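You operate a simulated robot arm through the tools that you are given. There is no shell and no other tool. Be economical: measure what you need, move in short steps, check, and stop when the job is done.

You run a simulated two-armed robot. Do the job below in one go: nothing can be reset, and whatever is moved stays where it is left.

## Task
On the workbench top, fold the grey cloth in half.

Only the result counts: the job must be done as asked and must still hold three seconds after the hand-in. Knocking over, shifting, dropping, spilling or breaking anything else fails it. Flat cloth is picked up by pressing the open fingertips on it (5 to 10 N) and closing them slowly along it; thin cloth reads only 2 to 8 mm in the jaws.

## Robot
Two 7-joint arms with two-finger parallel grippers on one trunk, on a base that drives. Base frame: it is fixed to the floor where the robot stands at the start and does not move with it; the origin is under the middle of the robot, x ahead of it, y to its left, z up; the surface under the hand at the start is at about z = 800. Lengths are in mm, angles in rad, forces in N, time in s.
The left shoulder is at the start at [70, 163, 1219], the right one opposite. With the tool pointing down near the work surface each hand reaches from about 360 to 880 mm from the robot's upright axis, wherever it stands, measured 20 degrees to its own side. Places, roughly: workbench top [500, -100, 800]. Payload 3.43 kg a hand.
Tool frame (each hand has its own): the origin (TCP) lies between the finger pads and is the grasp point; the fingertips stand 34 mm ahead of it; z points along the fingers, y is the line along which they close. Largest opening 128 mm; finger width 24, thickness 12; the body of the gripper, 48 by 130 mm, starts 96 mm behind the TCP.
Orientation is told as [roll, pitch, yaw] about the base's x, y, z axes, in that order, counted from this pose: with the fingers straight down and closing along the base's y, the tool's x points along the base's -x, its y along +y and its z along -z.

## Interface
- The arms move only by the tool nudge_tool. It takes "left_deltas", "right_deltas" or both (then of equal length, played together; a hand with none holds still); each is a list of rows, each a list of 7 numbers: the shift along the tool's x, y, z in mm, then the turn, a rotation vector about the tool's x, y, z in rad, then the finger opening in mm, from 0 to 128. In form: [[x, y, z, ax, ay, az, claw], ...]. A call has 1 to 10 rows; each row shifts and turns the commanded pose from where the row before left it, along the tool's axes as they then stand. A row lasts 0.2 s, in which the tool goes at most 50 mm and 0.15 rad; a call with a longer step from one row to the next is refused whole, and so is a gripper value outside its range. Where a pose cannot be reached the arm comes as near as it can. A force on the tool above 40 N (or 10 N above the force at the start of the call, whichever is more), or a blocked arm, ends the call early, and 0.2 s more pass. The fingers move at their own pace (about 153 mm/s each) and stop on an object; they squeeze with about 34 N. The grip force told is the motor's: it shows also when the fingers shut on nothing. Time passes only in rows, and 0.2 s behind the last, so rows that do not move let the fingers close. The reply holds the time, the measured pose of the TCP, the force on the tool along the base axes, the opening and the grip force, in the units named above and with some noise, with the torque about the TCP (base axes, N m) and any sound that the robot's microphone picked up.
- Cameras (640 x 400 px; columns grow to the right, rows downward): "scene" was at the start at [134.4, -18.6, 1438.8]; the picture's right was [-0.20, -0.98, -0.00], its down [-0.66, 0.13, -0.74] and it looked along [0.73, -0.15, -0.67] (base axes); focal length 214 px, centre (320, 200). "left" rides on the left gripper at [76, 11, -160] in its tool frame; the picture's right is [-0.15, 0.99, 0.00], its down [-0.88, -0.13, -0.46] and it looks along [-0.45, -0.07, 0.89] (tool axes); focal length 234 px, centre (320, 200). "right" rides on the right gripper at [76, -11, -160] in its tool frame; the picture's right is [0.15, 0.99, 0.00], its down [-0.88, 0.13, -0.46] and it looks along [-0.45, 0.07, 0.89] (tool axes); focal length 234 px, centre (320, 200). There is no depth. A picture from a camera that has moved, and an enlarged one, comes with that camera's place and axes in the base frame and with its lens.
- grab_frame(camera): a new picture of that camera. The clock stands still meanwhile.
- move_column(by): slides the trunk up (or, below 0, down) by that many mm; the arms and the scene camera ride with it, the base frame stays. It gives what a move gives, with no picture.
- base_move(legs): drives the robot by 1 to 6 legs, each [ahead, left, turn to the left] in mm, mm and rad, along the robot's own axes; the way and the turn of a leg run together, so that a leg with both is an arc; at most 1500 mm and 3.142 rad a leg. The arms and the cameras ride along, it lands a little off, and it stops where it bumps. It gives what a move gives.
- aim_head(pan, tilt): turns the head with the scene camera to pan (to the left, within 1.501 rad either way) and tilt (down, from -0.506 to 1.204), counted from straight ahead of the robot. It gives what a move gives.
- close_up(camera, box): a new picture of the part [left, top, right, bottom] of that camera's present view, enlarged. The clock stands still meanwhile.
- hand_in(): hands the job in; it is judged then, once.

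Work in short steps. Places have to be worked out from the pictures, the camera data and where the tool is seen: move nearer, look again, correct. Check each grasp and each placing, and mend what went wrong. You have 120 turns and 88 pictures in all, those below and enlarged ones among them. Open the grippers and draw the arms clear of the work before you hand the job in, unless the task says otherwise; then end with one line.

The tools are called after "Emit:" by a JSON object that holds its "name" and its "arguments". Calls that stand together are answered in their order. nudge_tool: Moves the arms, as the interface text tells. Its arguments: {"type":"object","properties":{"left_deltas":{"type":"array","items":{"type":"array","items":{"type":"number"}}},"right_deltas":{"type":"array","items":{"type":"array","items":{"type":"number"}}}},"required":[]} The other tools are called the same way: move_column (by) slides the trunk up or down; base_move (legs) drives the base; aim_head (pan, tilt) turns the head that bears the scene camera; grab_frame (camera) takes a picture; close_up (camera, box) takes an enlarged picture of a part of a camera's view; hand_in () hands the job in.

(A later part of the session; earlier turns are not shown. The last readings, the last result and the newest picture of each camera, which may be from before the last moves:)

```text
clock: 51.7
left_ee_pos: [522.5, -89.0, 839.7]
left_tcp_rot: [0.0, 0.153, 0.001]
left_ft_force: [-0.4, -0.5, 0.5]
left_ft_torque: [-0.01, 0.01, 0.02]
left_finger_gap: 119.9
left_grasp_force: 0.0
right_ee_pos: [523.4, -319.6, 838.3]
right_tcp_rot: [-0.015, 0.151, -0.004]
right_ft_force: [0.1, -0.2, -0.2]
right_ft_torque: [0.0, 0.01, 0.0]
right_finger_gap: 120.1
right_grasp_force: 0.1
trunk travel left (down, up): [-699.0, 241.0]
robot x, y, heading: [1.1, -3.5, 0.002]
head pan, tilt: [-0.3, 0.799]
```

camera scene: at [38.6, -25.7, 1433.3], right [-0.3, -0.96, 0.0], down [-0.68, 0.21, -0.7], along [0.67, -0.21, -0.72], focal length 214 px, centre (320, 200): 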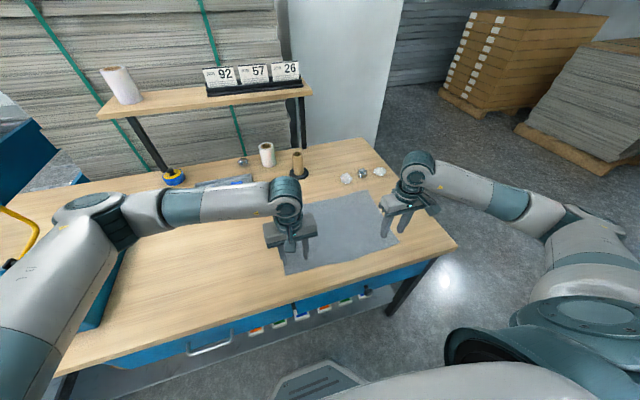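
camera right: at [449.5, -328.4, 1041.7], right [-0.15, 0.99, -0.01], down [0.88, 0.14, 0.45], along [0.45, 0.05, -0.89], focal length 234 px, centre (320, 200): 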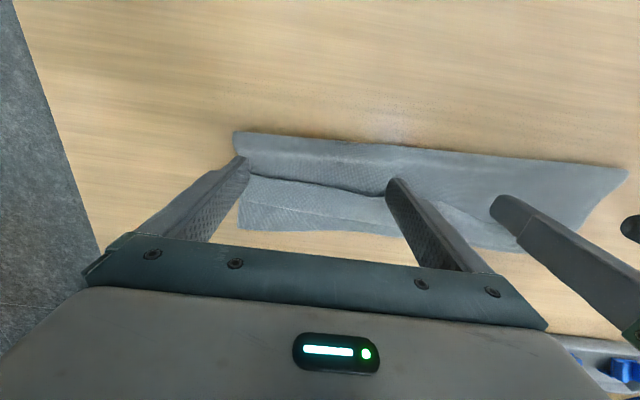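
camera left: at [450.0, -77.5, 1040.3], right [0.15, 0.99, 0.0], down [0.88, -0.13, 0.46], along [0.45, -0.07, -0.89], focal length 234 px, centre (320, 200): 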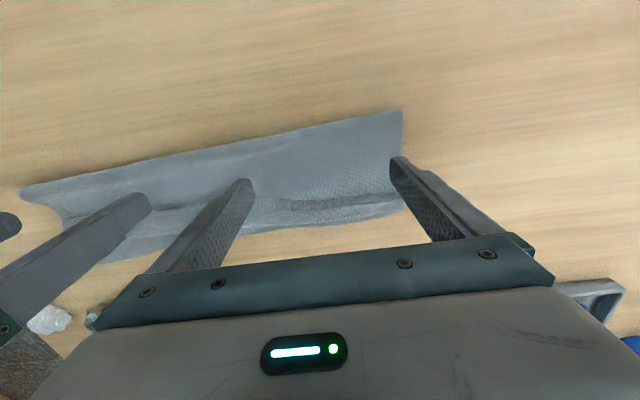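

Just about touching. I'll go 0.7 mm lower, then sweep +x by 40 mm and look.

Emit:
{"name": "nudge_tool", "arguments": {"left_deltas": [[0, 0, 1.2, 0, 0, 0, 120], [-7.9, 0, -1.2, 0, 0, 0, 120], [-7.9, 0, -1.2, 0, 0, 0, 120], [-7.9, 0, -1.2, 0, 0, 0, 120], [-7.9, 0, -1.2, 0, 0, 0, 120], [-7.9, 0, -1.2, 0, 0, 0, 120], [0, 0, 0, 0, 0, 0, 120]], "right_deltas": [[0, 0, 0.5, 0, 0, 0, 120], [-7.9, 0, -1.2, 0, 0, 0, 120], [-7.9, 0, -1.2, 0, 0, 0, 120], [-7.9, 0, -1.2, 0, 0, 0, 120], [-7.9, 0, -1.2, 0, 0, 0, 120], [-7.9, 0, -1.2, 0, 0, 0, 120], [0, 0, 0, 0, 0, 0, 120]]}}

Emit:
{"name": "close_up", "arguments": {"camera": "scene", "box": [250, 170, 410, 270]}}

Emit:
{"name": "grab_frame", "arguments": {"camera": "right"}}

```text
clock: 53.3
left_ee_pos: [561.5, -87.4, 838.0]
left_tcp_rot: [-0.001, 0.151, 0.0]
left_ft_force: [-0.3, -1.0, 0.8]
left_ft_torque: [0.06, 0.02, 0.01]
left_finger_gap: 119.8
left_grasp_force: 0.0
right_ee_pos: [562.9, -319.8, 838.7]
right_tcp_rot: [-0.012, 0.153, -0.002]
right_ft_force: [0.4, -0.7, 0.4]
right_ft_torque: [0.02, -0.01, 0.01]
right_finger_gap: 120.0
right_grasp_force: 0.1
trunk travel left (down, up): [-699.0, 241.0]
robot x, y, heading: [1.3, 0.4, -0.001]
head pan, tilt: [-0.3, 0.799]
```

```text
4.00 times, centred on (330, 220) of scene
camera zoom: at [130.8, -26.0, 1433.3], right [-0.3, -0.95, 0.0], down [-0.68, 0.21, -0.7], along [0.67, -0.21, -0.72], focal length 858 px, centre (280, 120)
```

zoom: 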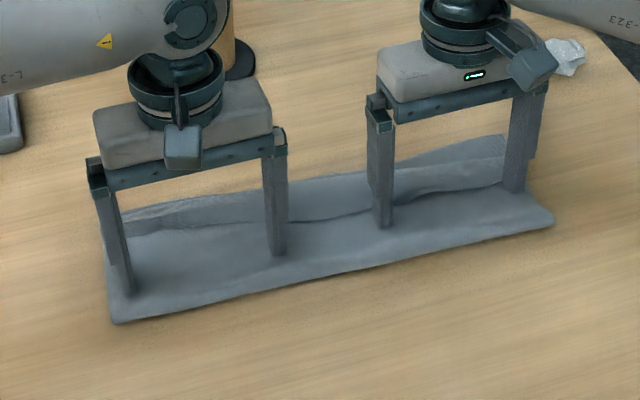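

```text
28 pictures are left
camera right: at [510.1, -329.0, 1008.6], right [-0.14, 0.99, 0.01], down [0.94, 0.13, 0.32], along [0.31, 0.05, -0.95], focal length 234 px, centre (320, 200)
```

right: 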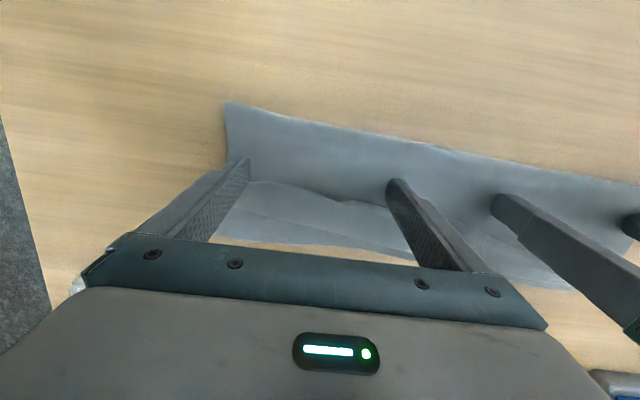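

The flap edge is moving ahead of the tips (552→567). I'll keep sweeping another 40 mm.

Emit:
{"name": "nudge_tool", "arguments": {"left_deltas": [[-7.9, 0, -1.2, 0, 0, 0, 120], [-7.9, 0, -1.2, 0, 0, 0, 120], [-7.9, 0, -1.2, 0, 0, 0, 120], [0, 0, 0, 0, 0, 0, 120]], "right_deltas": [[-7.9, 0, -1.0, 0, 0, 0, 120], [-7.9, 0, -1.0, 0, 0, 0, 120], [-7.9, 0, -1.0, 0, 0, 0, 120], [0, 0, 0, 0, 0, 0, 120]]}}

Emit:
{"name": "close_up", "arguments": {"camera": "right", "box": [200, 80, 640, 290]}}

Emit:
{"name": "close_up", "arguments": {"camera": "left", "box": [0, 80, 440, 290]}}

```text
clock: 54.3
left_ee_pos: [585.7, -88.2, 838.0]
left_tcp_rot: [0.0, 0.152, 0.001]
left_ft_force: [0.7, -0.6, 0.9]
left_ft_torque: [0.06, -0.04, -0.02]
left_finger_gap: 119.8
left_grasp_force: 0.2
right_ee_pos: [587.1, -321.4, 839.0]
right_tcp_rot: [-0.015, 0.151, -0.002]
right_ft_force: [0.5, 0.4, 0.1]
right_ft_torque: [0.03, -0.01, 0.04]
right_finger_gap: 120.4
right_grasp_force: 0.1
trunk travel left (down, up): [-699.0, 241.0]
robot x, y, heading: [1.9, 3.0, -0.005]
head pan, tilt: [-0.3, 0.799]
```

```text
1.45 times, centred on (420, 185) of right
camera zoom: at [534.2, -328.9, 1008.3], right [-0.14, 0.99, 0.01], down [0.94, 0.13, 0.32], along [0.31, 0.05, -0.95], focal length 341 px, centre (174, 222)
```

zoom: 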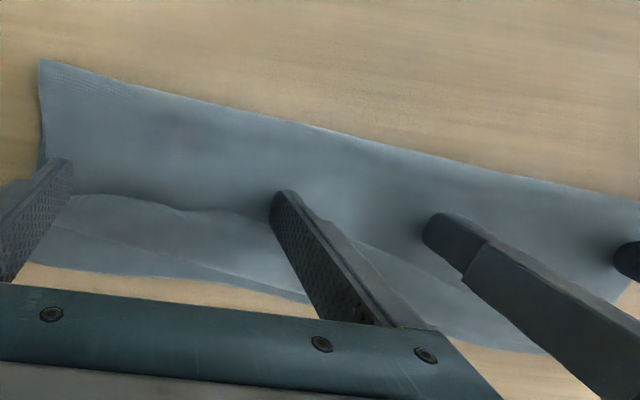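

```text
1.45 times, centred on (220, 185) of left
camera zoom: at [533.8, -77.2, 1006.5], right [0.14, 0.99, -0.02], down [0.94, -0.13, 0.32], along [0.31, -0.07, -0.95], focal length 341 px, centre (466, 222)
```

zoom: 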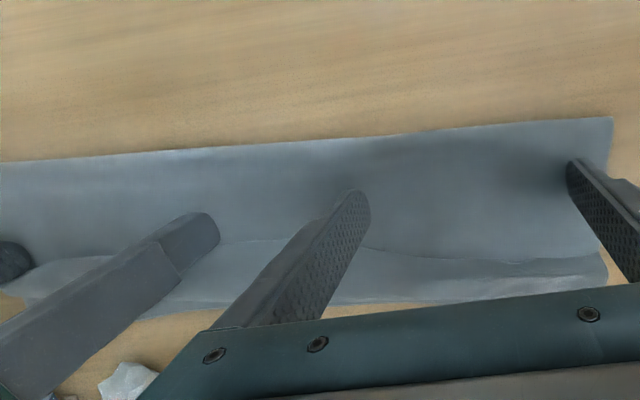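

The push is dragging the whole cloth (crease 505→519) rather than unrolling the flap. I'll use the left hand to pin the cloth near the crease, then continue plowing with the right.

Emit:
{"name": "nudge_tool", "arguments": {"left_deltas": [[0, 0, -15, 0, 0, 0, 120], [21.8, 0, 3.3, 0, 0, 0, 120], [21.8, 0, 3.3, 0, 0, 0, 120], [0, 0, 12, 0, 0, 0, 120], [0, 0, 3, 0, 0, 0, 120], [0, 0, 1.5, 0, 0, 0, 120], [0, 0, 1, 0, 0, 0, 120], [0, 0, 0, 0, 0, 0, 120]]}}

```text
clock: 56.1
left_ee_pos: [542.4, -87.5, 837.6]
left_tcp_rot: [-0.001, 0.148, 0.002]
left_ft_force: [4.2, 1.4, 17.1]
left_ft_torque: [-0.45, -0.26, 0.13]
left_finger_gap: 119.8
left_grasp_force: 0.0
right_ee_pos: [586.2, -319.8, 838.8]
right_tcp_rot: [-0.015, 0.151, -0.004]
right_ft_force: [0.3, 1.0, 0.2]
right_ft_torque: [0.0, 0.01, 0.0]
right_finger_gap: 120.0
right_grasp_force: 0.1
trunk travel left (down, up): [-699.0, 241.0]
robot x, y, heading: [-0.1, -1.6, -0.003]
head pan, tilt: [-0.3, 0.799]
```

Left pins with 17 N. Now I plow the right half 40 mm further at just above the cloth.

Emit:
{"name": "nudge_tool", "arguments": {"right_deltas": [[-7.9, 0, -1.0, 0, 0, 0, 120], [-7.9, 0, -1.2, 0, 0, 0, 120], [-7.9, 0, -1.2, 0, 0, 0, 120], [-7.9, 0, -1.2, 0, 0, 0, 120], [-7.9, 0, -1.2, 0, 0, 0, 120], [0, 0, 0, 0, 0, 0, 120]]}}

Emit:
{"name": "grab_frame", "arguments": {"camera": "right"}}

Emit:
{"name": "close_up", "arguments": {"camera": "scene", "box": [250, 170, 410, 270]}}

```text
clock: 57.5
left_ee_pos: [541.7, -87.3, 836.8]
left_tcp_rot: [-0.002, 0.149, 0.0]
left_ft_force: [7.4, 0.2, 28.4]
left_ft_torque: [-0.75, -0.43, 0.2]
left_finger_gap: 120.0
left_grasp_force: 0.0
right_ee_pos: [626.2, -321.6, 839.3]
right_tcp_rot: [-0.015, 0.149, -0.001]
right_ft_force: [0.2, 0.4, 1.5]
right_ft_torque: [-0.03, 0.01, 0.0]
right_finger_gap: 119.9
right_grasp_force: 0.0
trunk travel left (down, up): [-699.0, 241.0]
robot x, y, heading: [-3.1, 2.3, -0.003]
head pan, tilt: [-0.3, 0.799]
```

```text
25 pictures are left
camera right: at [573.2, -328.9, 1008.7], right [-0.14, 0.99, 0.01], down [0.94, 0.13, 0.32], along [0.31, 0.05, -0.95], focal length 234 px, centre (320, 200)
```

right: 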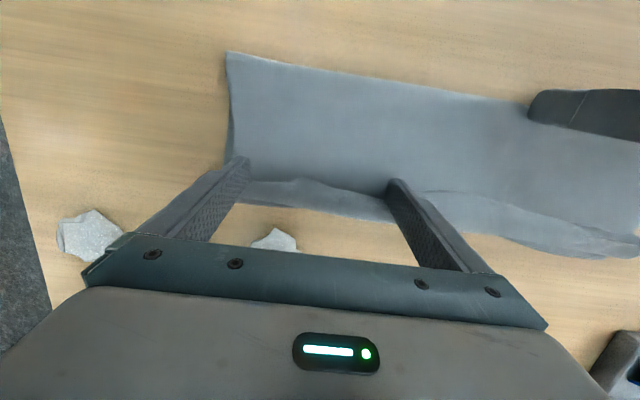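

```text
4.00 times, centred on (330, 220) of scene
camera zoom: at [129.0, -25.4, 1433.6], right [-0.3, -0.95, 0.0], down [-0.68, 0.21, -0.7], along [0.67, -0.21, -0.72], focal length 858 px, centre (280, 120)
```

zoom: 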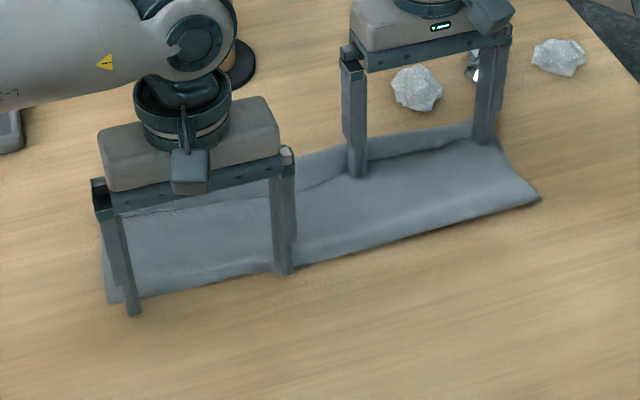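

It's working: the edge is now ~101 mm from the crease on the right, with just ~14 mm of strip ahead. The nearest pebble is at x≈690, so I'll push 20 mm more carefully.

Emit:
{"name": "nudge_tool", "arguments": {"right_deltas": [[-6.9, 0, -0.8, 0, 0, 0, 120], [-6.9, 0, -0.8, 0, 0, 0, 120], [-6.9, 0, -0.8, 0, 0, 0, 120], [0, 0, 0, 0, 0, 0, 120]]}}

Emit:
{"name": "close_up", "arguments": {"camera": "right", "box": [200, 30, 640, 290]}}

```text
clock: 58.5
left_ee_pos: [541.4, -88.3, 836.8]
left_tcp_rot: [-0.002, 0.148, 0.0]
left_ft_force: [7.8, -1.3, 31.9]
left_ft_torque: [-0.85, -0.5, 0.21]
left_finger_gap: 120.0
left_grasp_force: 0.0
right_ee_pos: [645.2, -320.5, 837.7]
right_tcp_rot: [-0.015, 0.151, -0.003]
right_ft_force: [-2.5, 0.4, 0.7]
right_ft_torque: [0.04, -0.02, 0.03]
right_finger_gap: 120.2
right_grasp_force: 0.0
trunk travel left (down, up): [-699.0, 241.0]
robot x, y, heading: [1.6, -3.2, -0.0]
head pan, tilt: [-0.3, 0.799]
```

```text
1.45 times, centred on (420, 160) of right
camera zoom: at [593.6, -328.5, 1008.2], right [-0.14, 0.99, 0.01], down [0.94, 0.13, 0.32], along [0.31, 0.05, -0.95], focal length 341 px, centre (174, 258)
```

zoom: 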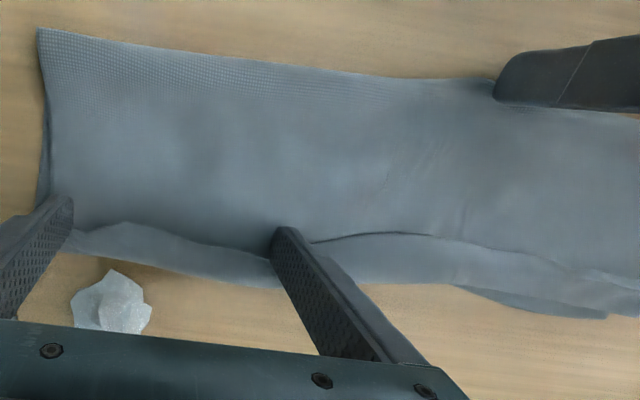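

The whole fold keeps dragging instead of unrolling, and I'm nearing a pebble, so I'll stop that. I'll lift both hands clear and look at the present state.

Emit:
{"name": "nudge_tool", "arguments": {"left_deltas": [[0, 0, -10, 0, 0, 0, 120], [0, 0, -30, 0, 0, 0, 120], [0, 0, -40, 0, -0.15, 0, 120], [0, 0, -45, 0, 0, 0, 120], [0, 0, -45, 0, 0, 0, 120], [0, 0, 0, 0, 0, 0, 120]], "right_deltas": [[5, 0, -10, 0, 0, 0, 120], [5, 0, -30, 0, 0, 0, 120], [10, 0, -40, 0, -0.15, 0, 120], [0, 0, -45, 0, 0, 0, 120], [0, 0, -45, 0, 0, 0, 120], [0, 0, 0, 0, 0, 0, 120]]}}

Emit:
{"name": "close_up", "arguments": {"camera": "scene", "box": [250, 160, 410, 260]}}

Emit:
{"name": "grab_frame", "arguments": {"camera": "left"}}

```text
clock: 59.9
left_ee_pos: [553.5, -90.2, 1003.3]
left_tcp_rot: [0.001, -0.001, -0.001]
left_ft_force: [-0.1, -0.8, -0.6]
left_ft_torque: [0.03, 0.03, -0.03]
left_finger_gap: 119.8
left_grasp_force: 0.0
right_ee_pos: [638.9, -317.2, 1007.7]
right_tcp_rot: [-0.015, 0.001, -0.002]
right_ft_force: [-0.3, -0.9, 0.6]
right_ft_torque: [-0.01, 0.0, -0.02]
right_finger_gap: 120.1
right_grasp_force: 0.0
trunk travel left (down, up): [-699.0, 241.0]
robot x, y, heading: [4.0, -0.4, -0.002]
head pan, tilt: [-0.3, 0.799]
```

```text
4.00 times, centred on (330, 210) of scene
camera zoom: at [131.6, -26.5, 1433.2], right [-0.3, -0.95, 0.0], down [-0.69, 0.21, -0.7], along [0.67, -0.21, -0.72], focal length 858 px, centre (280, 160)
```

zoom: 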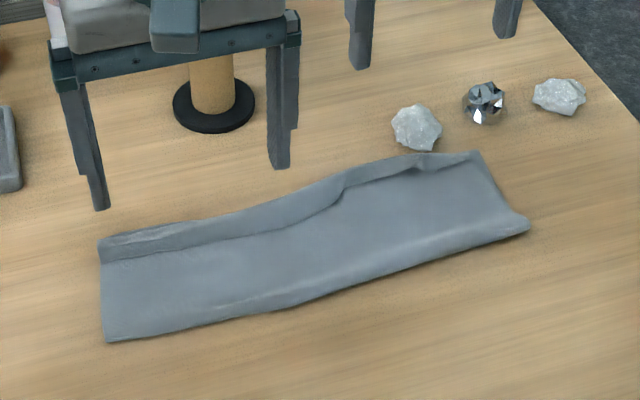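

```text
21 pictures are left
camera left: at [477.4, -79.0, 1162.9], right [0.15, 0.99, 0.0], down [0.88, -0.13, 0.45], along [0.45, -0.07, -0.89], focal length 234 px, centre (320, 200)
```

left: 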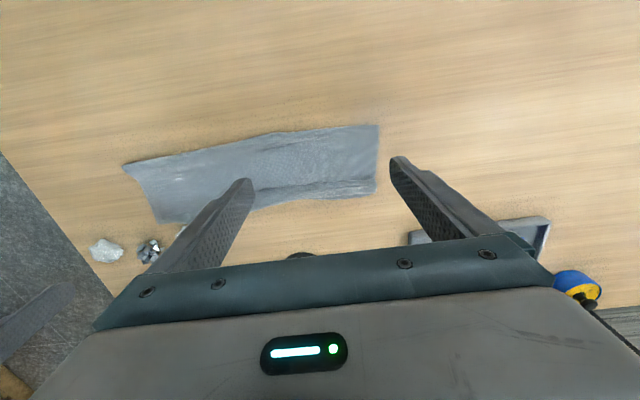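

The right half improved a lot and the pebble is untouched. I'll zoom from the right camera to see what's left of the flap there.

Emit:
{"name": "close_up", "arguments": {"camera": "scene", "box": [325, 190, 395, 230]}}

Emit:
{"name": "close_up", "arguments": {"camera": "right", "box": [210, 20, 430, 170]}}

```text
9.14 times, centred on (360, 210) of scene
camera zoom: at [131.6, -26.5, 1433.2], right [-0.3, -0.95, 0.0], down [-0.69, 0.21, -0.7], along [0.67, -0.21, -0.72], focal length 1961 px, centre (-46, 109)
```

zoom: 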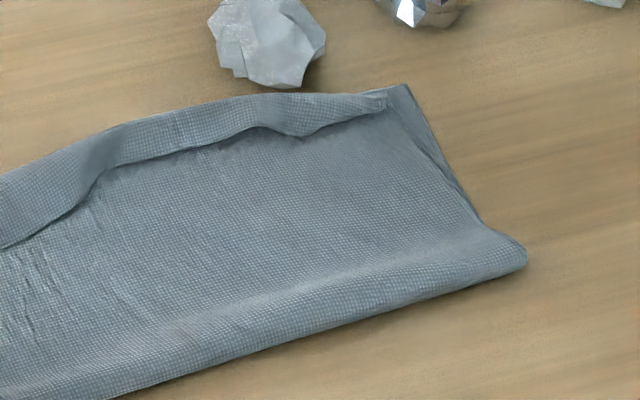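

```text
2.67 times, centred on (320, 95) of right
camera zoom: at [562.7, -326.3, 1168.3], right [-0.15, 0.99, -0.01], down [0.88, 0.14, 0.45], along [0.45, 0.05, -0.89], focal length 624 px, centre (320, 480)
```

zoom: 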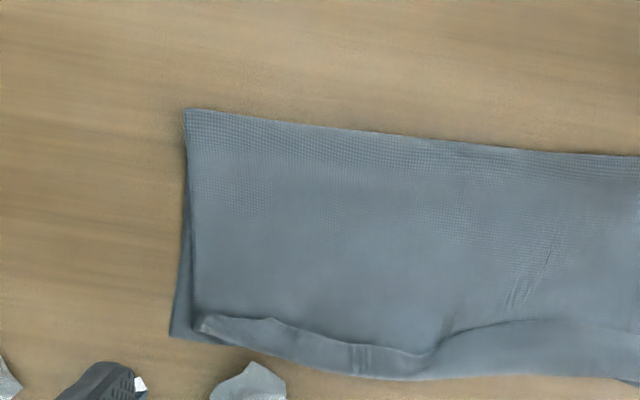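

The right flap is almost standing (≈12 mm), so plowing does work. First I'll slide the whole cloth back ~75 mm toward the robot, away from the pebbles and into better reach, by pressing the open fingers on it.

Emit:
{"name": "nudge_tool", "arguments": {"left_deltas": [[-18, 0, 30, 0, 0, 0, 120], [-18, 0, 40, 0, 0, 0, 120], [0, 0, 40, 0, 0, 0, 120], [0, 0, 40, 0, 0, 0, 120], [0, 0, 12, 0, 0, 0, 120], [0, 0, 3, 0, 0, 0, 120], [0, 0, 0, 0, 0, 0, 120]], "right_deltas": [[23, 0, 30, 0, 0, 0, 120], [24, 0, 40, 0, 0, 0, 120], [0, 0, 40, 0, 0, 0, 120], [0, 0, 40, 0, 0, 0, 120], [0, 0, 16, 0, 0, 0, 120], [0, 0, 3, 0, 0, 0, 120], [0, 0, 0, 0, 0, 0, 120]]}}

Emit:
{"name": "nudge_tool", "arguments": {"left_deltas": [[0, 0, 1, 0, 0, 0, 120], [0, 0, 1, 0, 0, 0, 120], [0, 0, 0, 0, 0, 0, 120]], "right_deltas": [[0, 0, 1, 0, 0, 0, 120], [0, 0, 1, 0, 0, 0, 120], [0, 0, 0, 0, 0, 0, 120]]}}

```text
clock: 61.5
left_ee_pos: [588.7, -87.7, 839.8]
left_tcp_rot: [-0.001, 0.0, 0.001]
left_ft_force: [0.4, -0.5, 0.7]
left_ft_torque: [0.04, 0.0, 0.05]
left_finger_gap: 119.9
left_grasp_force: 0.0
right_ee_pos: [593.2, -318.4, 839.5]
right_tcp_rot: [-0.015, 0.001, 0.0]
right_ft_force: [0.2, -0.5, -0.4]
right_ft_torque: [-0.01, -0.01, 0.01]
right_finger_gap: 119.9
right_grasp_force: 0.1
trunk travel left (down, up): [-699.0, 241.0]
robot x, y, heading: [-0.7, 4.3, 0.003]
head pan, tilt: [-0.3, 0.799]
```

```text
clock: 62.3
left_ee_pos: [589.7, -88.5, 836.8]
left_tcp_rot: [-0.001, -0.001, -0.001]
left_ft_force: [0.0, -0.3, -0.1]
left_ft_torque: [0.01, 0.02, -0.02]
left_finger_gap: 120.3
left_grasp_force: 0.3
right_ee_pos: [592.2, -320.7, 837.9]
right_tcp_rot: [-0.013, 0.002, 0.001]
right_ft_force: [0.1, -0.1, -0.5]
right_ft_torque: [0.0, 0.02, 0.0]
right_finger_gap: 119.9
right_grasp_force: 0.0
trunk travel left (down, up): [-699.0, 241.0]
robot x, y, heading: [-0.4, -0.6, -0.001]
head pan, tilt: [-0.3, 0.799]
```

Emit:
{"name": "nudge_tool", "arguments": {"left_deltas": [[0, 0, 1, 0, 0, 0, 120], [0, 0, 1, 0, 0, 0, 120], [0, 0, 0, 0, 0, 0, 120]], "right_deltas": [[0, 0, 1, 0, 0, 0, 120], [0, 0, 1, 0, 0, 0, 120], [0, 0, 0, 0, 0, 0, 120]]}}

```text
clock: 63.1
left_ee_pos: [589.1, -87.6, 836.2]
left_tcp_rot: [0.0, -0.002, 0.001]
left_ft_force: [1.5, 1.2, 8.8]
left_ft_torque: [0.56, -0.01, 0.0]
left_finger_gap: 120.2
left_grasp_force: 0.1
right_ee_pos: [592.7, -320.2, 837.0]
right_tcp_rot: [-0.015, -0.001, 0.0]
right_ft_force: [0.6, -0.5, 1.4]
right_ft_torque: [0.07, -0.01, -0.02]
right_finger_gap: 120.1
right_grasp_force: 0.0
trunk travel left (down, up): [-699.0, 241.0]
robot x, y, heading: [1.1, -2.0, -0.007]
head pan, tilt: [-0.3, 0.799]
```

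Left presses 9 N; I'll press the right a bit more and drag both back 77 mm.

Emit:
{"name": "nudge_tool", "arguments": {"left_deltas": [[0, 0, 0, 0, 0, 0, 120], [11, 0, 0, 0, 0, 0, 120], [11, 0, 0, 0, 0, 0, 120], [11, 0, 0, 0, 0, 0, 120], [11, 0, 0, 0, 0, 0, 120], [11, 0, 0, 0, 0, 0, 120], [11, 0, 0, 0, 0, 0, 120], [11, 0, 0, 0, 0, 0, 120], [0, 0, 0, 0, 0, 0, 120]], "right_deltas": [[0, 0, 1.2, 0, 0, 0, 120], [11, 0, 0, 0, 0, 0, 120], [11, 0, 0, 0, 0, 0, 120], [11, 0, 0, 0, 0, 0, 120], [11, 0, 0, 0, 0, 0, 120], [11, 0, 0, 0, 0, 0, 120], [11, 0, 0, 0, 0, 0, 120], [11, 0, 0, 0, 0, 0, 120], [0, 0, 0, 0, 0, 0, 120]]}}

Emit:
{"name": "close_up", "arguments": {"camera": "scene", "box": [240, 170, 420, 280]}}

```text
clock: 65.1
left_ee_pos: [512.1, -86.9, 835.8]
left_tcp_rot: [-0.001, 0.0, 0.002]
left_ft_force: [2.1, -0.8, 9.8]
left_ft_torque: [0.62, -0.09, -0.09]
left_finger_gap: 119.9
left_grasp_force: 0.1
right_ee_pos: [514.4, -319.3, 838.0]
right_tcp_rot: [-0.016, -0.002, 0.001]
right_ft_force: [4.1, 0.2, 18.7]
right_ft_torque: [1.23, -0.15, -0.23]
right_finger_gap: 119.8
right_grasp_force: 0.1
trunk travel left (down, up): [-699.0, 241.0]
robot x, y, heading: [0.7, 0.9, -0.004]
head pan, tilt: [-0.3, 0.799]
```

```text
3.56 times, centred on (330, 225) of scene
camera zoom: at [129.1, -25.0, 1433.6], right [-0.3, -0.95, 0.0], down [-0.68, 0.21, -0.7], along [0.67, -0.21, -0.72], focal length 763 px, centre (284, 111)
```

zoom: 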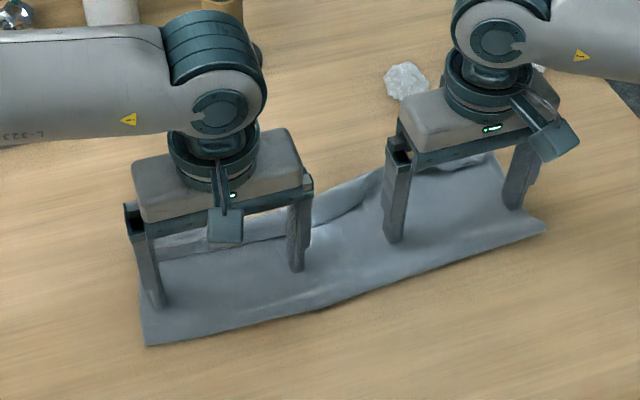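

The cloth slid back nicely (crease ≈478, far edge ≈590). Next I raise the right hand slightly with tilt and sweep it up to the flap, while the left moves over nearer the right half and pins there.

Emit:
{"name": "nudge_tool", "arguments": {"right_deltas": [[0, 0, -6, 0, 0, 0, 120], [0, 0, 0, 0, 0.15, 0, 120], [-7.9, 0, -1.2, 0, 0, 0, 120], [-7.9, 0, -1.2, 0, 0, 0, 120], [-7.9, 0, -1.2, 0, 0, 0, 120], [-7.9, 0, -1.2, 0, 0, 0, 120], [0, 0, 1.5, 0, 0, 0, 120], [0, 0, 0, 0, 0, 0, 120]]}}

Emit:
{"name": "nudge_tool", "arguments": {"left_deltas": [[0, 0, -20, 0, 0, 0, 120], [0, -36, 0, 0, 0, 0, 120], [0, -36, 0, 0, 0, 0, 120], [0, 0, 14, 0, 0, 0, 120], [0, 0, 5, 0, 0, 0, 120], [0, 0, 1.5, 0, 0, 0, 120], [0, 0, 0.5, 0, 0, 0, 120], [0, 0, 0, 0, 0, 0, 120]]}}

```text
clock: 66.9
left_ee_pos: [512.2, -89.1, 835.0]
left_tcp_rot: [-0.001, 0.001, 0.0]
left_ft_force: [-3.6, 1.2, 13.7]
left_ft_torque: [0.83, 0.1, 0.19]
left_finger_gap: 120.6
left_grasp_force: 0.3
right_ee_pos: [546.0, -320.9, 840.0]
right_tcp_rot: [-0.015, 0.151, -0.003]
right_ft_force: [0.4, 0.2, -1.5]
right_ft_torque: [-0.01, 0.02, 0.01]
right_finger_gap: 120.1
right_grasp_force: 0.1
trunk travel left (down, up): [-699.0, 241.0]
robot x, y, heading: [1.4, -1.3, -0.005]
head pan, tilt: [-0.3, 0.799]
```

```text
clock: 68.7
left_ee_pos: [512.7, -160.0, 836.6]
left_tcp_rot: [-0.001, -0.002, 0.0]
left_ft_force: [3.0, 0.2, 19.1]
left_ft_torque: [0.74, -0.06, -0.08]
left_finger_gap: 119.9
left_grasp_force: 0.1
right_ee_pos: [546.3, -320.1, 840.6]
right_tcp_rot: [-0.017, 0.15, -0.004]
right_ft_force: [-0.6, -0.2, -0.6]
right_ft_torque: [0.02, 0.01, -0.01]
right_finger_gap: 119.9
right_grasp_force: 0.1
trunk travel left (down, up): [-699.0, 241.0]
robot x, y, heading: [-1.9, -6.0, -0.0]
head pan, tilt: [-0.3, 0.799]
```

Left pins with 19 N. Now the right sweeps its front from x≈553 to ≈600.

Emit:
{"name": "nudge_tool", "arguments": {"right_deltas": [[0, 0, 1, 0, 0, 0, 120], [-7.9, 0, -1.2, 0, 0, 0, 120], [-7.9, 0, -1.2, 0, 0, 0, 120], [-7.9, 0, -1.2, 0, 0, 0, 120], [-7.9, 0, -1.2, 0, 0, 0, 120], [-7.9, 0, -1.2, 0, 0, 0, 120], [-7.9, 0, -1.2, 0, 0, 0, 120], [0, 0, 0, 0, 0, 0, 120]]}}

Emit:
{"name": "close_up", "arguments": {"camera": "right", "box": [180, 30, 580, 270]}}

```text
clock: 70.5
left_ee_pos: [511.0, -160.0, 834.9]
left_tcp_rot: [-0.001, -0.002, 0.001]
left_ft_force: [8.8, -1.6, 34.2]
left_ft_torque: [1.21, -0.29, -0.37]
left_finger_gap: 119.9
left_grasp_force: 0.0
right_ee_pos: [594.0, -320.0, 839.8]
right_tcp_rot: [-0.016, 0.151, -0.003]
right_ft_force: [0.0, 0.8, 0.7]
right_ft_torque: [-0.01, -0.02, -0.02]
right_finger_gap: 120.3
right_grasp_force: 0.0
trunk travel left (down, up): [-699.0, 241.0]
robot x, y, heading: [1.2, -4.3, -0.003]
head pan, tilt: [-0.3, 0.799]
```

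```text
1.60 times, centred on (380, 150) of right
camera zoom: at [541.3, -328.5, 1009.4], right [-0.14, 0.99, 0.01], down [0.94, 0.13, 0.32], along [0.31, 0.05, -0.95], focal length 375 px, centre (224, 280)
```

zoom: 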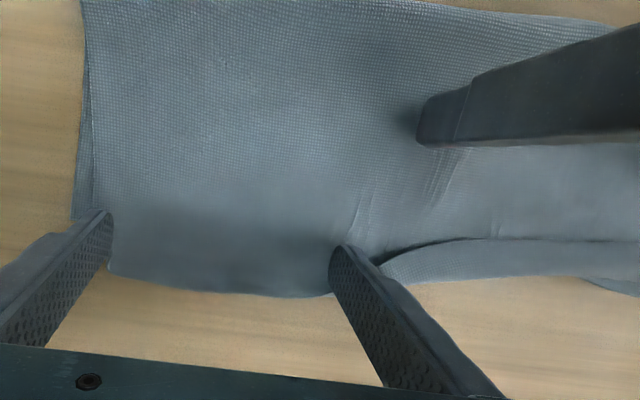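

Excellent: the flap is fully unrolled on the right half. Now I swap: right pins where it is, left rises, tilts, and sweeps its section.

Emit:
{"name": "nudge_tool", "arguments": {"left_deltas": [[0, 0, 0, 0, 0, 0, 120], [0, 0, 0, 0, 0, 0, 120], [0, 0, -7, 0, 0, 0, 120], [0, 0, 0, 0, 0.15, 0, 120], [-7.9, 0, -1.2, 0, 0, 0, 120], [-7.9, 0, -1.2, 0, 0, 0, 120], [0, 0, 0, 0, 0, 0, 120]], "right_deltas": [[0, 0, 2, 0, 0, 0, 120], [0, 0, 1.5, 0, 0, 0, 120], [0, 0, 0.5, 0, 0, 0, 120], [0, 0, 0, 0, 0, 0, 120], [0, 0, 0, 0, 0, 0, 120], [0, 0, 0, 0, 0, 0, 120], [0, 0, 0, 0, 0, 0, 120]]}}

```text
clock: 72.1
left_ee_pos: [527.7, -160.0, 843.0]
left_tcp_rot: [-0.002, 0.149, -0.001]
left_ft_force: [0.1, -0.5, -0.1]
left_ft_torque: [-0.02, 0.0, 0.01]
left_finger_gap: 120.2
left_grasp_force: 0.0
right_ee_pos: [592.6, -318.9, 837.4]
right_tcp_rot: [-0.015, 0.148, -0.004]
right_ft_force: [-0.3, -1.0, 25.1]
right_ft_torque: [1.62, -0.14, -0.01]
right_finger_gap: 119.3
right_grasp_force: 0.2
trunk travel left (down, up): [-699.0, 241.0]
robot x, y, heading: [2.7, 5.1, -0.0]
head pan, tilt: [-0.3, 0.799]
```

Right pins with 25 N. Left drops 3 mm and sweeps 70 mm.

Emit:
{"name": "nudge_tool", "arguments": {"left_deltas": [[0, 0, 3.3, 0, 0, 0, 120], [-7.9, 0, -1.2, 0, 0, 0, 120], [-7.9, 0, -1.2, 0, 0, 0, 120], [-7.9, 0, -1.2, 0, 0, 0, 120], [-7.9, 0, -1.2, 0, 0, 0, 120], [-7.9, 0, -1.2, 0, 0, 0, 120], [-7.9, 0, -1.2, 0, 0, 0, 120], [-7.9, 0, -1.2, 0, 0, 0, 120], [-7.9, 0, -1.2, 0, 0, 0, 120], [0, 0, 0, 0, 0, 0, 120]]}}

Emit:
{"name": "close_up", "arguments": {"camera": "left", "box": [100, 30, 580, 290]}}

```text
clock: 74.3
left_ee_pos: [590.6, -159.1, 840.7]
left_tcp_rot: [-0.003, 0.149, 0.001]
left_ft_force: [1.0, 0.4, -0.4]
left_ft_torque: [0.0, 0.01, 0.01]
left_finger_gap: 119.8
left_grasp_force: 0.1
right_ee_pos: [593.6, -319.4, 837.4]
right_tcp_rot: [-0.016, 0.148, -0.004]
right_ft_force: [4.5, -0.8, 31.5]
right_ft_torque: [1.99, -0.34, -0.31]
right_finger_gap: 119.1
right_grasp_force: 0.1
trunk travel left (down, up): [-699.0, 241.0]
robot x, y, heading: [7.0, 3.7, 0.001]
head pan, tilt: [-0.3, 0.799]
```

```text
1.33 times, centred on (340, 160) of left
camera zoom: at [538.3, -148.3, 1008.7], right [0.14, 0.99, -0.02], down [0.94, -0.13, 0.32], along [0.31, -0.07, -0.95], focal length 312 px, centre (293, 253)
```

zoom: 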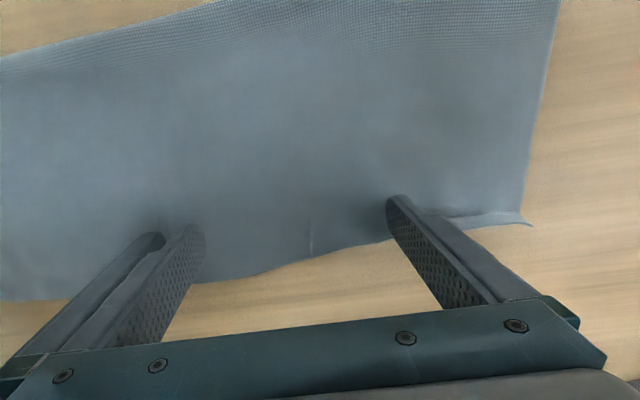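

The middle is unrolled too; only the left corner remains. Left hand lifts, steps back and to the left, then sweeps again.

Emit:
{"name": "nudge_tool", "arguments": {"left_deltas": [[0, 0, -20, 0, 0, 0, 120], [22, 35, 3.3, 0, 0, 0, 120], [22, 38, 3.3, 0, 0, 0, 120], [0, 0, 13, 0, 0, 0, 120], [0, 0, 5, 0, 0, 0, 120], [0, 0, 2.3, 0, 0, 0, 120], [0, 0, 0, 0, 0, 0, 120]]}}

Emit:
{"name": "nudge_tool", "arguments": {"left_deltas": [[-7.9, 0, -1.2, 0, 0, 0, 120], [-7.9, 0, -1.2, 0, 0, 0, 120], [-7.9, 0, -1.2, 0, 0, 0, 120], [-7.9, 0, -1.2, 0, 0, 0, 120], [-7.9, 0, -1.2, 0, 0, 0, 120], [-7.9, 0, -1.2, 0, 0, 0, 120], [0, 0, 0, 0, 0, 0, 120]]}}

Emit:
{"name": "close_up", "arguments": {"camera": "left", "box": [100, 30, 580, 290]}}

```text
clock: 75.9
left_ee_pos: [546.0, -87.0, 840.5]
left_tcp_rot: [-0.002, 0.148, -0.001]
left_ft_force: [1.1, 0.8, -0.2]
left_ft_torque: [0.02, -0.03, 0.02]
left_finger_gap: 120.3
left_grasp_force: 0.1
right_ee_pos: [592.8, -318.5, 837.0]
right_tcp_rot: [-0.015, 0.148, -0.003]
right_ft_force: [4.7, -1.0, 31.9]
right_ft_torque: [1.97, -0.37, -0.29]
right_finger_gap: 119.3
right_grasp_force: 0.0
trunk travel left (down, up): [-699.0, 241.0]
robot x, y, heading: [1.4, -1.6, -0.002]
head pan, tilt: [-0.3, 0.799]
```

```text
clock: 77.5
left_ee_pos: [593.1, -86.5, 839.5]
left_tcp_rot: [0.0, 0.149, 0.0]
left_ft_force: [0.2, 0.2, -0.6]
left_ft_torque: [0.01, -0.01, 0.02]
left_finger_gap: 120.1
left_grasp_force: 0.1
right_ee_pos: [592.8, -320.0, 837.4]
right_tcp_rot: [-0.014, 0.147, -0.003]
right_ft_force: [4.0, -0.9, 30.6]
right_ft_torque: [2.01, -0.4, -0.29]
right_finger_gap: 119.1
right_grasp_force: 0.1
trunk travel left (down, up): [-699.0, 241.0]
robot x, y, heading: [0.4, -3.1, -0.0]
head pan, tilt: [-0.3, 0.799]
```

```text
1.33 times, centred on (340, 160) of left
camera zoom: at [541.4, -75.1, 1008.2], right [0.14, 0.99, -0.02], down [0.94, -0.13, 0.32], along [0.31, -0.07, -0.95], focal length 312 px, centre (293, 253)
```

zoom: 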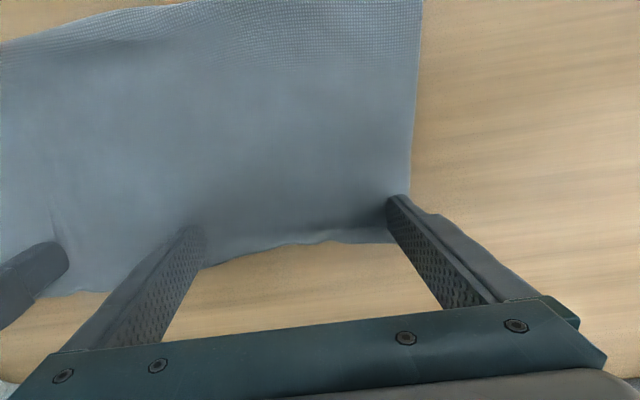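

The flap is gone on the left as well. I'll lift both hands clear and inspect.

Emit:
{"name": "nudge_tool", "arguments": {"left_deltas": [[0.5, 0, -4, 0, 0, 0, 120], [2, 0, -15, 0, 0, 0, 120], [5, 0, -40, 0, 0, 0, 120], [0, 0, -45, 0, -0.15, 0, 120], [0, 0, -45, 0, 0, 0, 120], [0, 0, -45, 0, 0, 0, 120], [0, 0, 0, 0, 0, 0, 120]], "right_deltas": [[0.5, 0, -4, 0, 0, 0, 120], [2, 0, -15, 0, 0, 0, 120], [5, 0, -40, 0, 0, 0, 120], [0, 0, -45, 0, -0.15, 0, 120], [0, 0, -45, 0, 0, 0, 120], [0, 0, -45, 0, 0, 0, 120], [0, 0, 0, 0, 0, 0, 120]]}}

Emit:
{"name": "close_up", "arguments": {"camera": "scene", "box": [250, 180, 410, 280]}}

Emit:
{"name": "close_up", "arguments": {"camera": "left", "box": [60, 30, 420, 210]}}

Emit:
{"name": "close_up", "arguments": {"camera": "right", "box": [220, 30, 580, 210]}}

```text
clock: 79.1
left_ee_pos: [603.9, -88.0, 1032.2]
left_tcp_rot: [0.0, 0.001, 0.001]
left_ft_force: [-0.1, -0.3, 0.3]
left_ft_torque: [-0.02, 0.01, -0.01]
left_finger_gap: 120.1
left_grasp_force: 0.0
right_ee_pos: [603.0, -317.8, 1027.9]
right_tcp_rot: [-0.015, 0.002, -0.003]
right_ft_force: [-0.3, 0.1, 0.7]
right_ft_torque: [0.02, 0.05, 0.0]
right_finger_gap: 120.0
right_grasp_force: 0.0
trunk travel left (down, up): [-699.0, 241.0]
robot x, y, heading: [5.1, -2.8, -0.001]
head pan, tilt: [-0.3, 0.799]
```

```text
4.00 times, centred on (330, 230) of scene
camera zoom: at [131.6, -26.4, 1433.2], right [-0.3, -0.95, 0.0], down [-0.69, 0.21, -0.7], along [0.67, -0.21, -0.72], focal length 858 px, centre (280, 80)
```

zoom: 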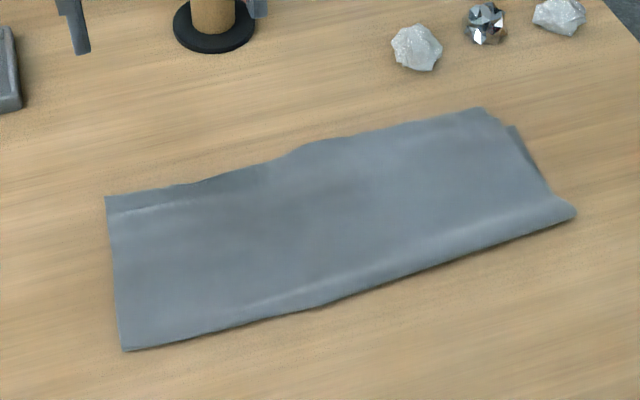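

```text
1.78 times, centred on (240, 120) of left
camera zoom: at [527.6, -76.8, 1191.1], right [0.15, 0.99, 0.0], down [0.88, -0.13, 0.45], along [0.45, -0.07, -0.89], focal length 416 px, centre (462, 342)
```

zoom: 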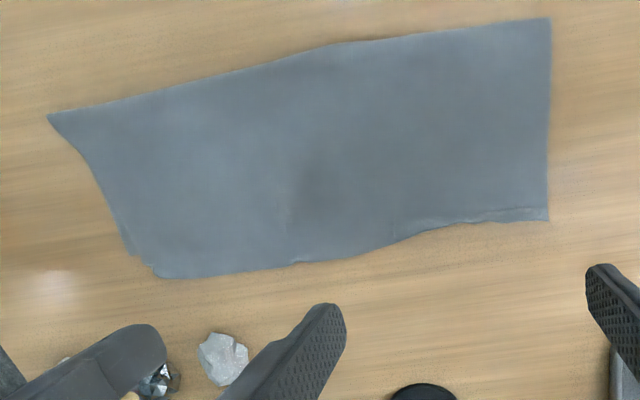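

```text
1.78 times, centred on (400, 120) of right
camera zoom: at [526.3, -327.4, 1188.9], right [-0.15, 0.99, -0.01], down [0.88, 0.14, 0.45], along [0.45, 0.05, -0.89], focal length 416 px, centre (178, 342)
```

zoom: 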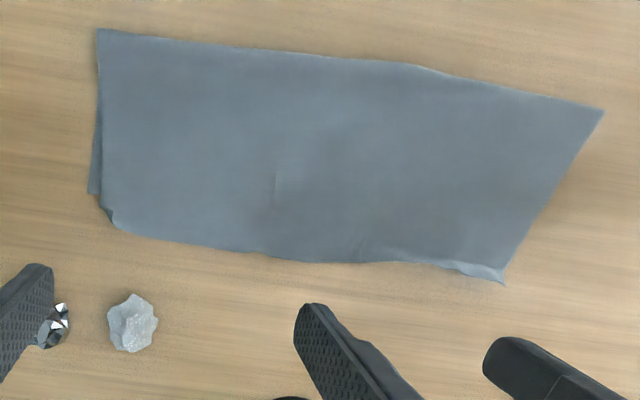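

This is now a clean fold with no flap. The upper edge (x≈613) overhangs the lower edge (≈587) by about 27 mm, and the right upper corner sits ~25 mm inside. I'll pinch only the top layer near the edge with both hands and pull it back; first I move to just above contact.

Emit:
{"name": "nudge_tool", "arguments": {"left_deltas": [[17, 12, 30, 0, 0, 0, 30], [17, 11, 40, 0, 0, 0, 30], [0, 0, 40, 0, 0, 0, 30], [0, 0, 40, 0, 0, 0, 30], [0, 0, 33, 0, 0, 0, 30], [0, 0, 9, 0, 0, 0, 30], [0, 0, 2, 0, 0, 0, 30], [0, 0, 0, 0, 0, 0, 30]], "right_deltas": [[17, -21, 30, 0, 0, 0, 30], [16, -21, 40, 0, 0, 0, 30], [0, 0, 40, 0, 0, 0, 30], [0, 0, 40, 0, 0, 0, 30], [0, 0, 29, 0, 0, 0, 30], [0, 0, 9, 0, 0, 0, 30], [0, 0, 2, 0, 0, 0, 30], [0, 0, 0, 0, 0, 0, 30]]}}

Emit:
{"name": "nudge_tool", "arguments": {"left_deltas": [[0, 0, 1, 0, 0, 0, 30], [0, 0, 1, 0, 0, 0, 30], [0, 0, 0, 0, 0, 0, 30]], "right_deltas": [[0, 0, 1, 0, 0, 0, 30], [0, 0, 0, 0, 0, 0, 30], [0, 0, 0, 0, 0, 0, 30]]}}

```text
clock: 80.9
left_ee_pos: [569.3, -63.2, 837.0]
left_tcp_rot: [0.0, 0.0, -0.001]
left_ft_force: [0.3, 0.4, 0.3]
left_ft_torque: [0.02, 0.03, -0.01]
left_finger_gap: 30.1
left_grasp_force: 0.2
right_ee_pos: [569.8, -362.1, 839.9]
right_tcp_rot: [-0.013, 0.001, 0.0]
right_ft_force: [0.5, 0.1, -0.5]
right_ft_torque: [0.01, 0.01, 0.0]
right_finger_gap: 29.9
right_grasp_force: 0.1
trunk travel left (down, up): [-699.0, 241.0]
robot x, y, heading: [3.0, 1.7, -0.004]
head pan, tilt: [-0.3, 0.799]
```

```text
clock: 81.7
left_ee_pos: [568.4, -64.0, 836.6]
left_tcp_rot: [-0.002, 0.0, 0.0]
left_ft_force: [-0.6, -0.4, 4.8]
left_ft_torque: [0.02, -0.03, -0.01]
left_finger_gap: 29.9
left_grasp_force: 0.0
right_ee_pos: [568.6, -361.7, 838.7]
right_tcp_rot: [-0.015, 0.002, -0.001]
right_ft_force: [0.0, 0.5, -0.3]
right_ft_torque: [0.02, -0.01, 0.02]
right_finger_gap: 29.9
right_grasp_force: 0.1
trunk travel left (down, up): [-699.0, 241.0]
robot x, y, heading: [1.6, -0.8, -0.0]
head pan, tilt: [-0.3, 0.799]
```

Left is at 4.8 N; I bring the right down ~2 mm to match.

Emit:
{"name": "nudge_tool", "arguments": {"right_deltas": [[0, 0, 1, 0, 0, 0, 30], [0, 0, 1, 0, 0, 0, 30], [0, 0, 0, 0, 0, 0, 30]]}}

```text
clock: 82.5
left_ee_pos: [569.4, -63.5, 836.3]
left_tcp_rot: [0.0, 0.0, 0.0]
left_ft_force: [0.5, 0.2, 5.8]
left_ft_torque: [0.0, -0.08, 0.02]
left_finger_gap: 30.0
left_grasp_force: 0.1
right_ee_pos: [568.7, -361.6, 837.6]
right_tcp_rot: [-0.013, 0.003, 0.0]
right_ft_force: [0.0, 0.1, 0.7]
right_ft_torque: [0.01, -0.02, 0.03]
right_finger_gap: 30.0
right_grasp_force: 0.1
trunk travel left (down, up): [-699.0, 241.0]
robot x, y, heading: [5.6, -0.7, -0.002]
head pan, tilt: [-0.3, 0.799]
```

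One more small step on the right, then close both slowly.

Emit:
{"name": "nudge_tool", "arguments": {"left_deltas": [[0, 0, 0, 0, 0, 0, 30], [0, 0, 0, 0, 0, 0, 30], [0, 0, 0, 0, 0, 0, 25], [0, 0, 0, 0, 0, 0, 20], [0, 0, 0, 0, 0, 0, 15], [0, 0, 0, 0, 0, 0, 10], [0, 0, 0, 0, 0, 0, 5], [0, 0, 0, 0, 0, 0, 0], [0, 0, 0, 0, 0, 0, 0]], "right_deltas": [[0, 0, 1, 0, 0, 0, 30], [0, 0, 0.6, 0, 0, 0, 30], [0, 0, 0, 0, 0, 0, 25], [0, 0, 0, 0, 0, 0, 20], [0, 0, 0, 0, 0, 0, 15], [0, 0, 0, 0, 0, 0, 10], [0, 0, 0, 0, 0, 0, 5], [0, 0, 0, 0, 0, 0, 0], [0, 0, 0, 0, 0, 0, 0]]}}

Emit:
{"name": "nudge_tool", "arguments": {"left_deltas": [[0, 0, -5, 0, 0, 0, 0], [0, 0, -5, 0, 0, 0, 0], [0, 0, -5, 0, 0, 0, 0], [0, 0, 0, 0, 0, 0, 0]], "right_deltas": [[0, 0, -5, 0, 0, 0, 0], [0, 0, -5, 0, 0, 0, 0], [0, 0, -5, 0, 0, 0, 0], [0, 0, 0, 0, 0, 0, 0]]}}

Emit:
{"name": "close_up", "arguments": {"camera": "right", "box": [180, 20, 500, 260]}}

Emit:
{"name": "close_up", "arguments": {"camera": "left", "box": [140, 20, 460, 260]}}

```text
clock: 84.5
left_ee_pos: [567.7, -64.1, 836.1]
left_tcp_rot: [-0.001, 0.0, 0.0]
left_ft_force: [0.0, -10.8, 1.7]
left_ft_torque: [-0.36, 0.01, 0.04]
left_finger_gap: 2.2
left_grasp_force: 33.7
right_ee_pos: [567.7, -360.7, 836.3]
right_tcp_rot: [-0.016, -0.001, -0.001]
right_ft_force: [0.6, 11.5, 12.3]
right_ft_torque: [0.42, -0.03, 0.04]
right_finger_gap: 3.1
right_grasp_force: 34.1
trunk travel left (down, up): [-699.0, 241.0]
robot x, y, heading: [2.8, 1.4, -0.006]
head pan, tilt: [-0.3, 0.799]
```

```text
clock: 85.5
left_ee_pos: [568.6, -64.7, 852.1]
left_tcp_rot: [0.001, 0.001, 0.0]
left_ft_force: [-0.5, -11.5, 0.4]
left_ft_torque: [-0.4, 0.01, 0.02]
left_finger_gap: 2.1
left_grasp_force: 34.0
right_ee_pos: [569.0, -362.1, 850.2]
right_tcp_rot: [-0.013, 0.001, 0.001]
right_ft_force: [0.4, 12.4, -0.6]
right_ft_torque: [0.41, 0.03, 0.0]
right_finger_gap: 3.2
right_grasp_force: 34.1
trunk travel left (down, up): [-699.0, 241.0]
robot x, y, heading: [5.9, -1.8, 0.002]
head pan, tilt: [-0.3, 0.799]
```

```text
1.67 times, centred on (340, 140) of right
camera zoom: at [492.3, -370.6, 1010.0], right [-0.15, 0.99, -0.01], down [0.88, 0.14, 0.45], along [0.45, 0.05, -0.89], focal length 390 px, centre (287, 300)
```

zoom: 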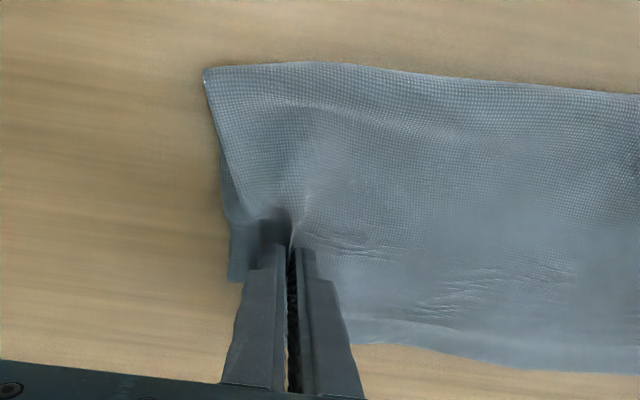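

```text
1.67 times, centred on (300, 140) of left
camera zoom: at [492.8, -53.5, 1010.4], right [0.15, 0.99, 0.0], down [0.88, -0.13, 0.46], along [0.45, -0.07, -0.89], focal length 390 px, centre (353, 300)
```

zoom: 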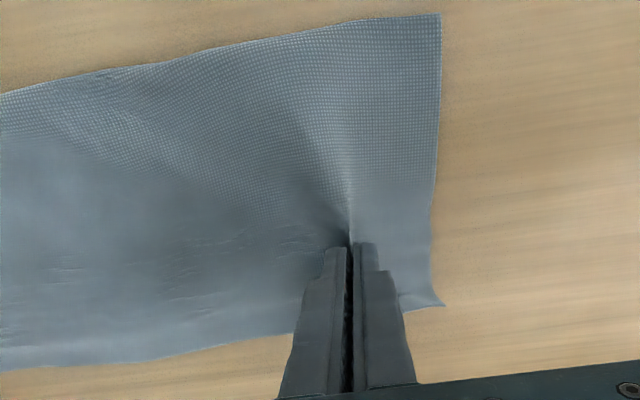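

Only the upper layer is held. I pull it back 27 mm, with the right hand also moving 8 mm outward, then lower.

Emit:
{"name": "nudge_tool", "arguments": {"left_deltas": [[5, 0, 0, 0, 0, 0, 0], [5, -1, 0, 0, 0, 0, 0], [6, -1, 0, 0, 0, 0, 0], [6, -1, 0, 0, 0, 0, 0], [5, 0, 0, 0, 0, 0, 0], [0, 0, 5, 0, 0, 0, 0], [0, 0, 5, 0, 0, 0, 0], [0, 0, 2, 0, 0, 0, 0], [0, 0, 0, 0, 0, 0, 0]], "right_deltas": [[5, -1, 0, 0, 0, 0, 0], [5, -2, 0, 0, 0, 0, 0], [6, -2, 0, 0, 0, 0, 0], [6, -2, 0, 0, 0, 0, 0], [5, -1, 0, 0, 0, 0, 0], [0, 0, 5, 0, 0, 0, 0], [0, 0, 5, 0, 0, 0, 0], [0, 0, 1, 0, 0, 0, 0], [0, 0, 0, 0, 0, 0, 0]]}}

Emit:
{"name": "close_up", "arguments": {"camera": "scene", "box": [250, 180, 410, 280]}}

```text
clock: 87.5
left_ee_pos: [541.4, -67.7, 838.1]
left_tcp_rot: [-0.002, 0.002, 0.002]
left_ft_force: [1.1, -22.1, 0.1]
left_ft_torque: [-0.74, -0.05, 0.05]
left_finger_gap: 2.0
left_grasp_force: 33.8
right_ee_pos: [542.0, -368.8, 839.3]
right_tcp_rot: [-0.015, 0.001, 0.0]
right_ft_force: [0.7, 22.1, 0.1]
right_ft_torque: [0.78, -0.01, 0.05]
right_finger_gap: 3.2
right_grasp_force: 33.6
trunk travel left (down, up): [-699.0, 241.0]
robot x, y, heading: [5.4, -0.3, -0.0]
head pan, tilt: [-0.3, 0.799]
```

```text
4.00 times, centred on (330, 230) of scene
camera zoom: at [131.2, -26.0, 1433.3], right [-0.3, -0.95, 0.0], down [-0.68, 0.21, -0.7], along [0.67, -0.21, -0.72], focal length 858 px, centre (280, 80)
```

zoom: 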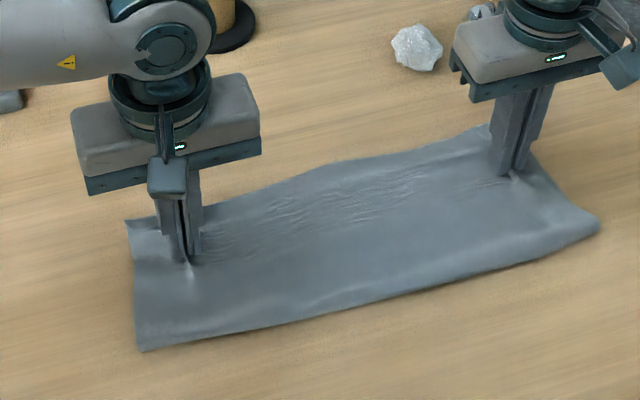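

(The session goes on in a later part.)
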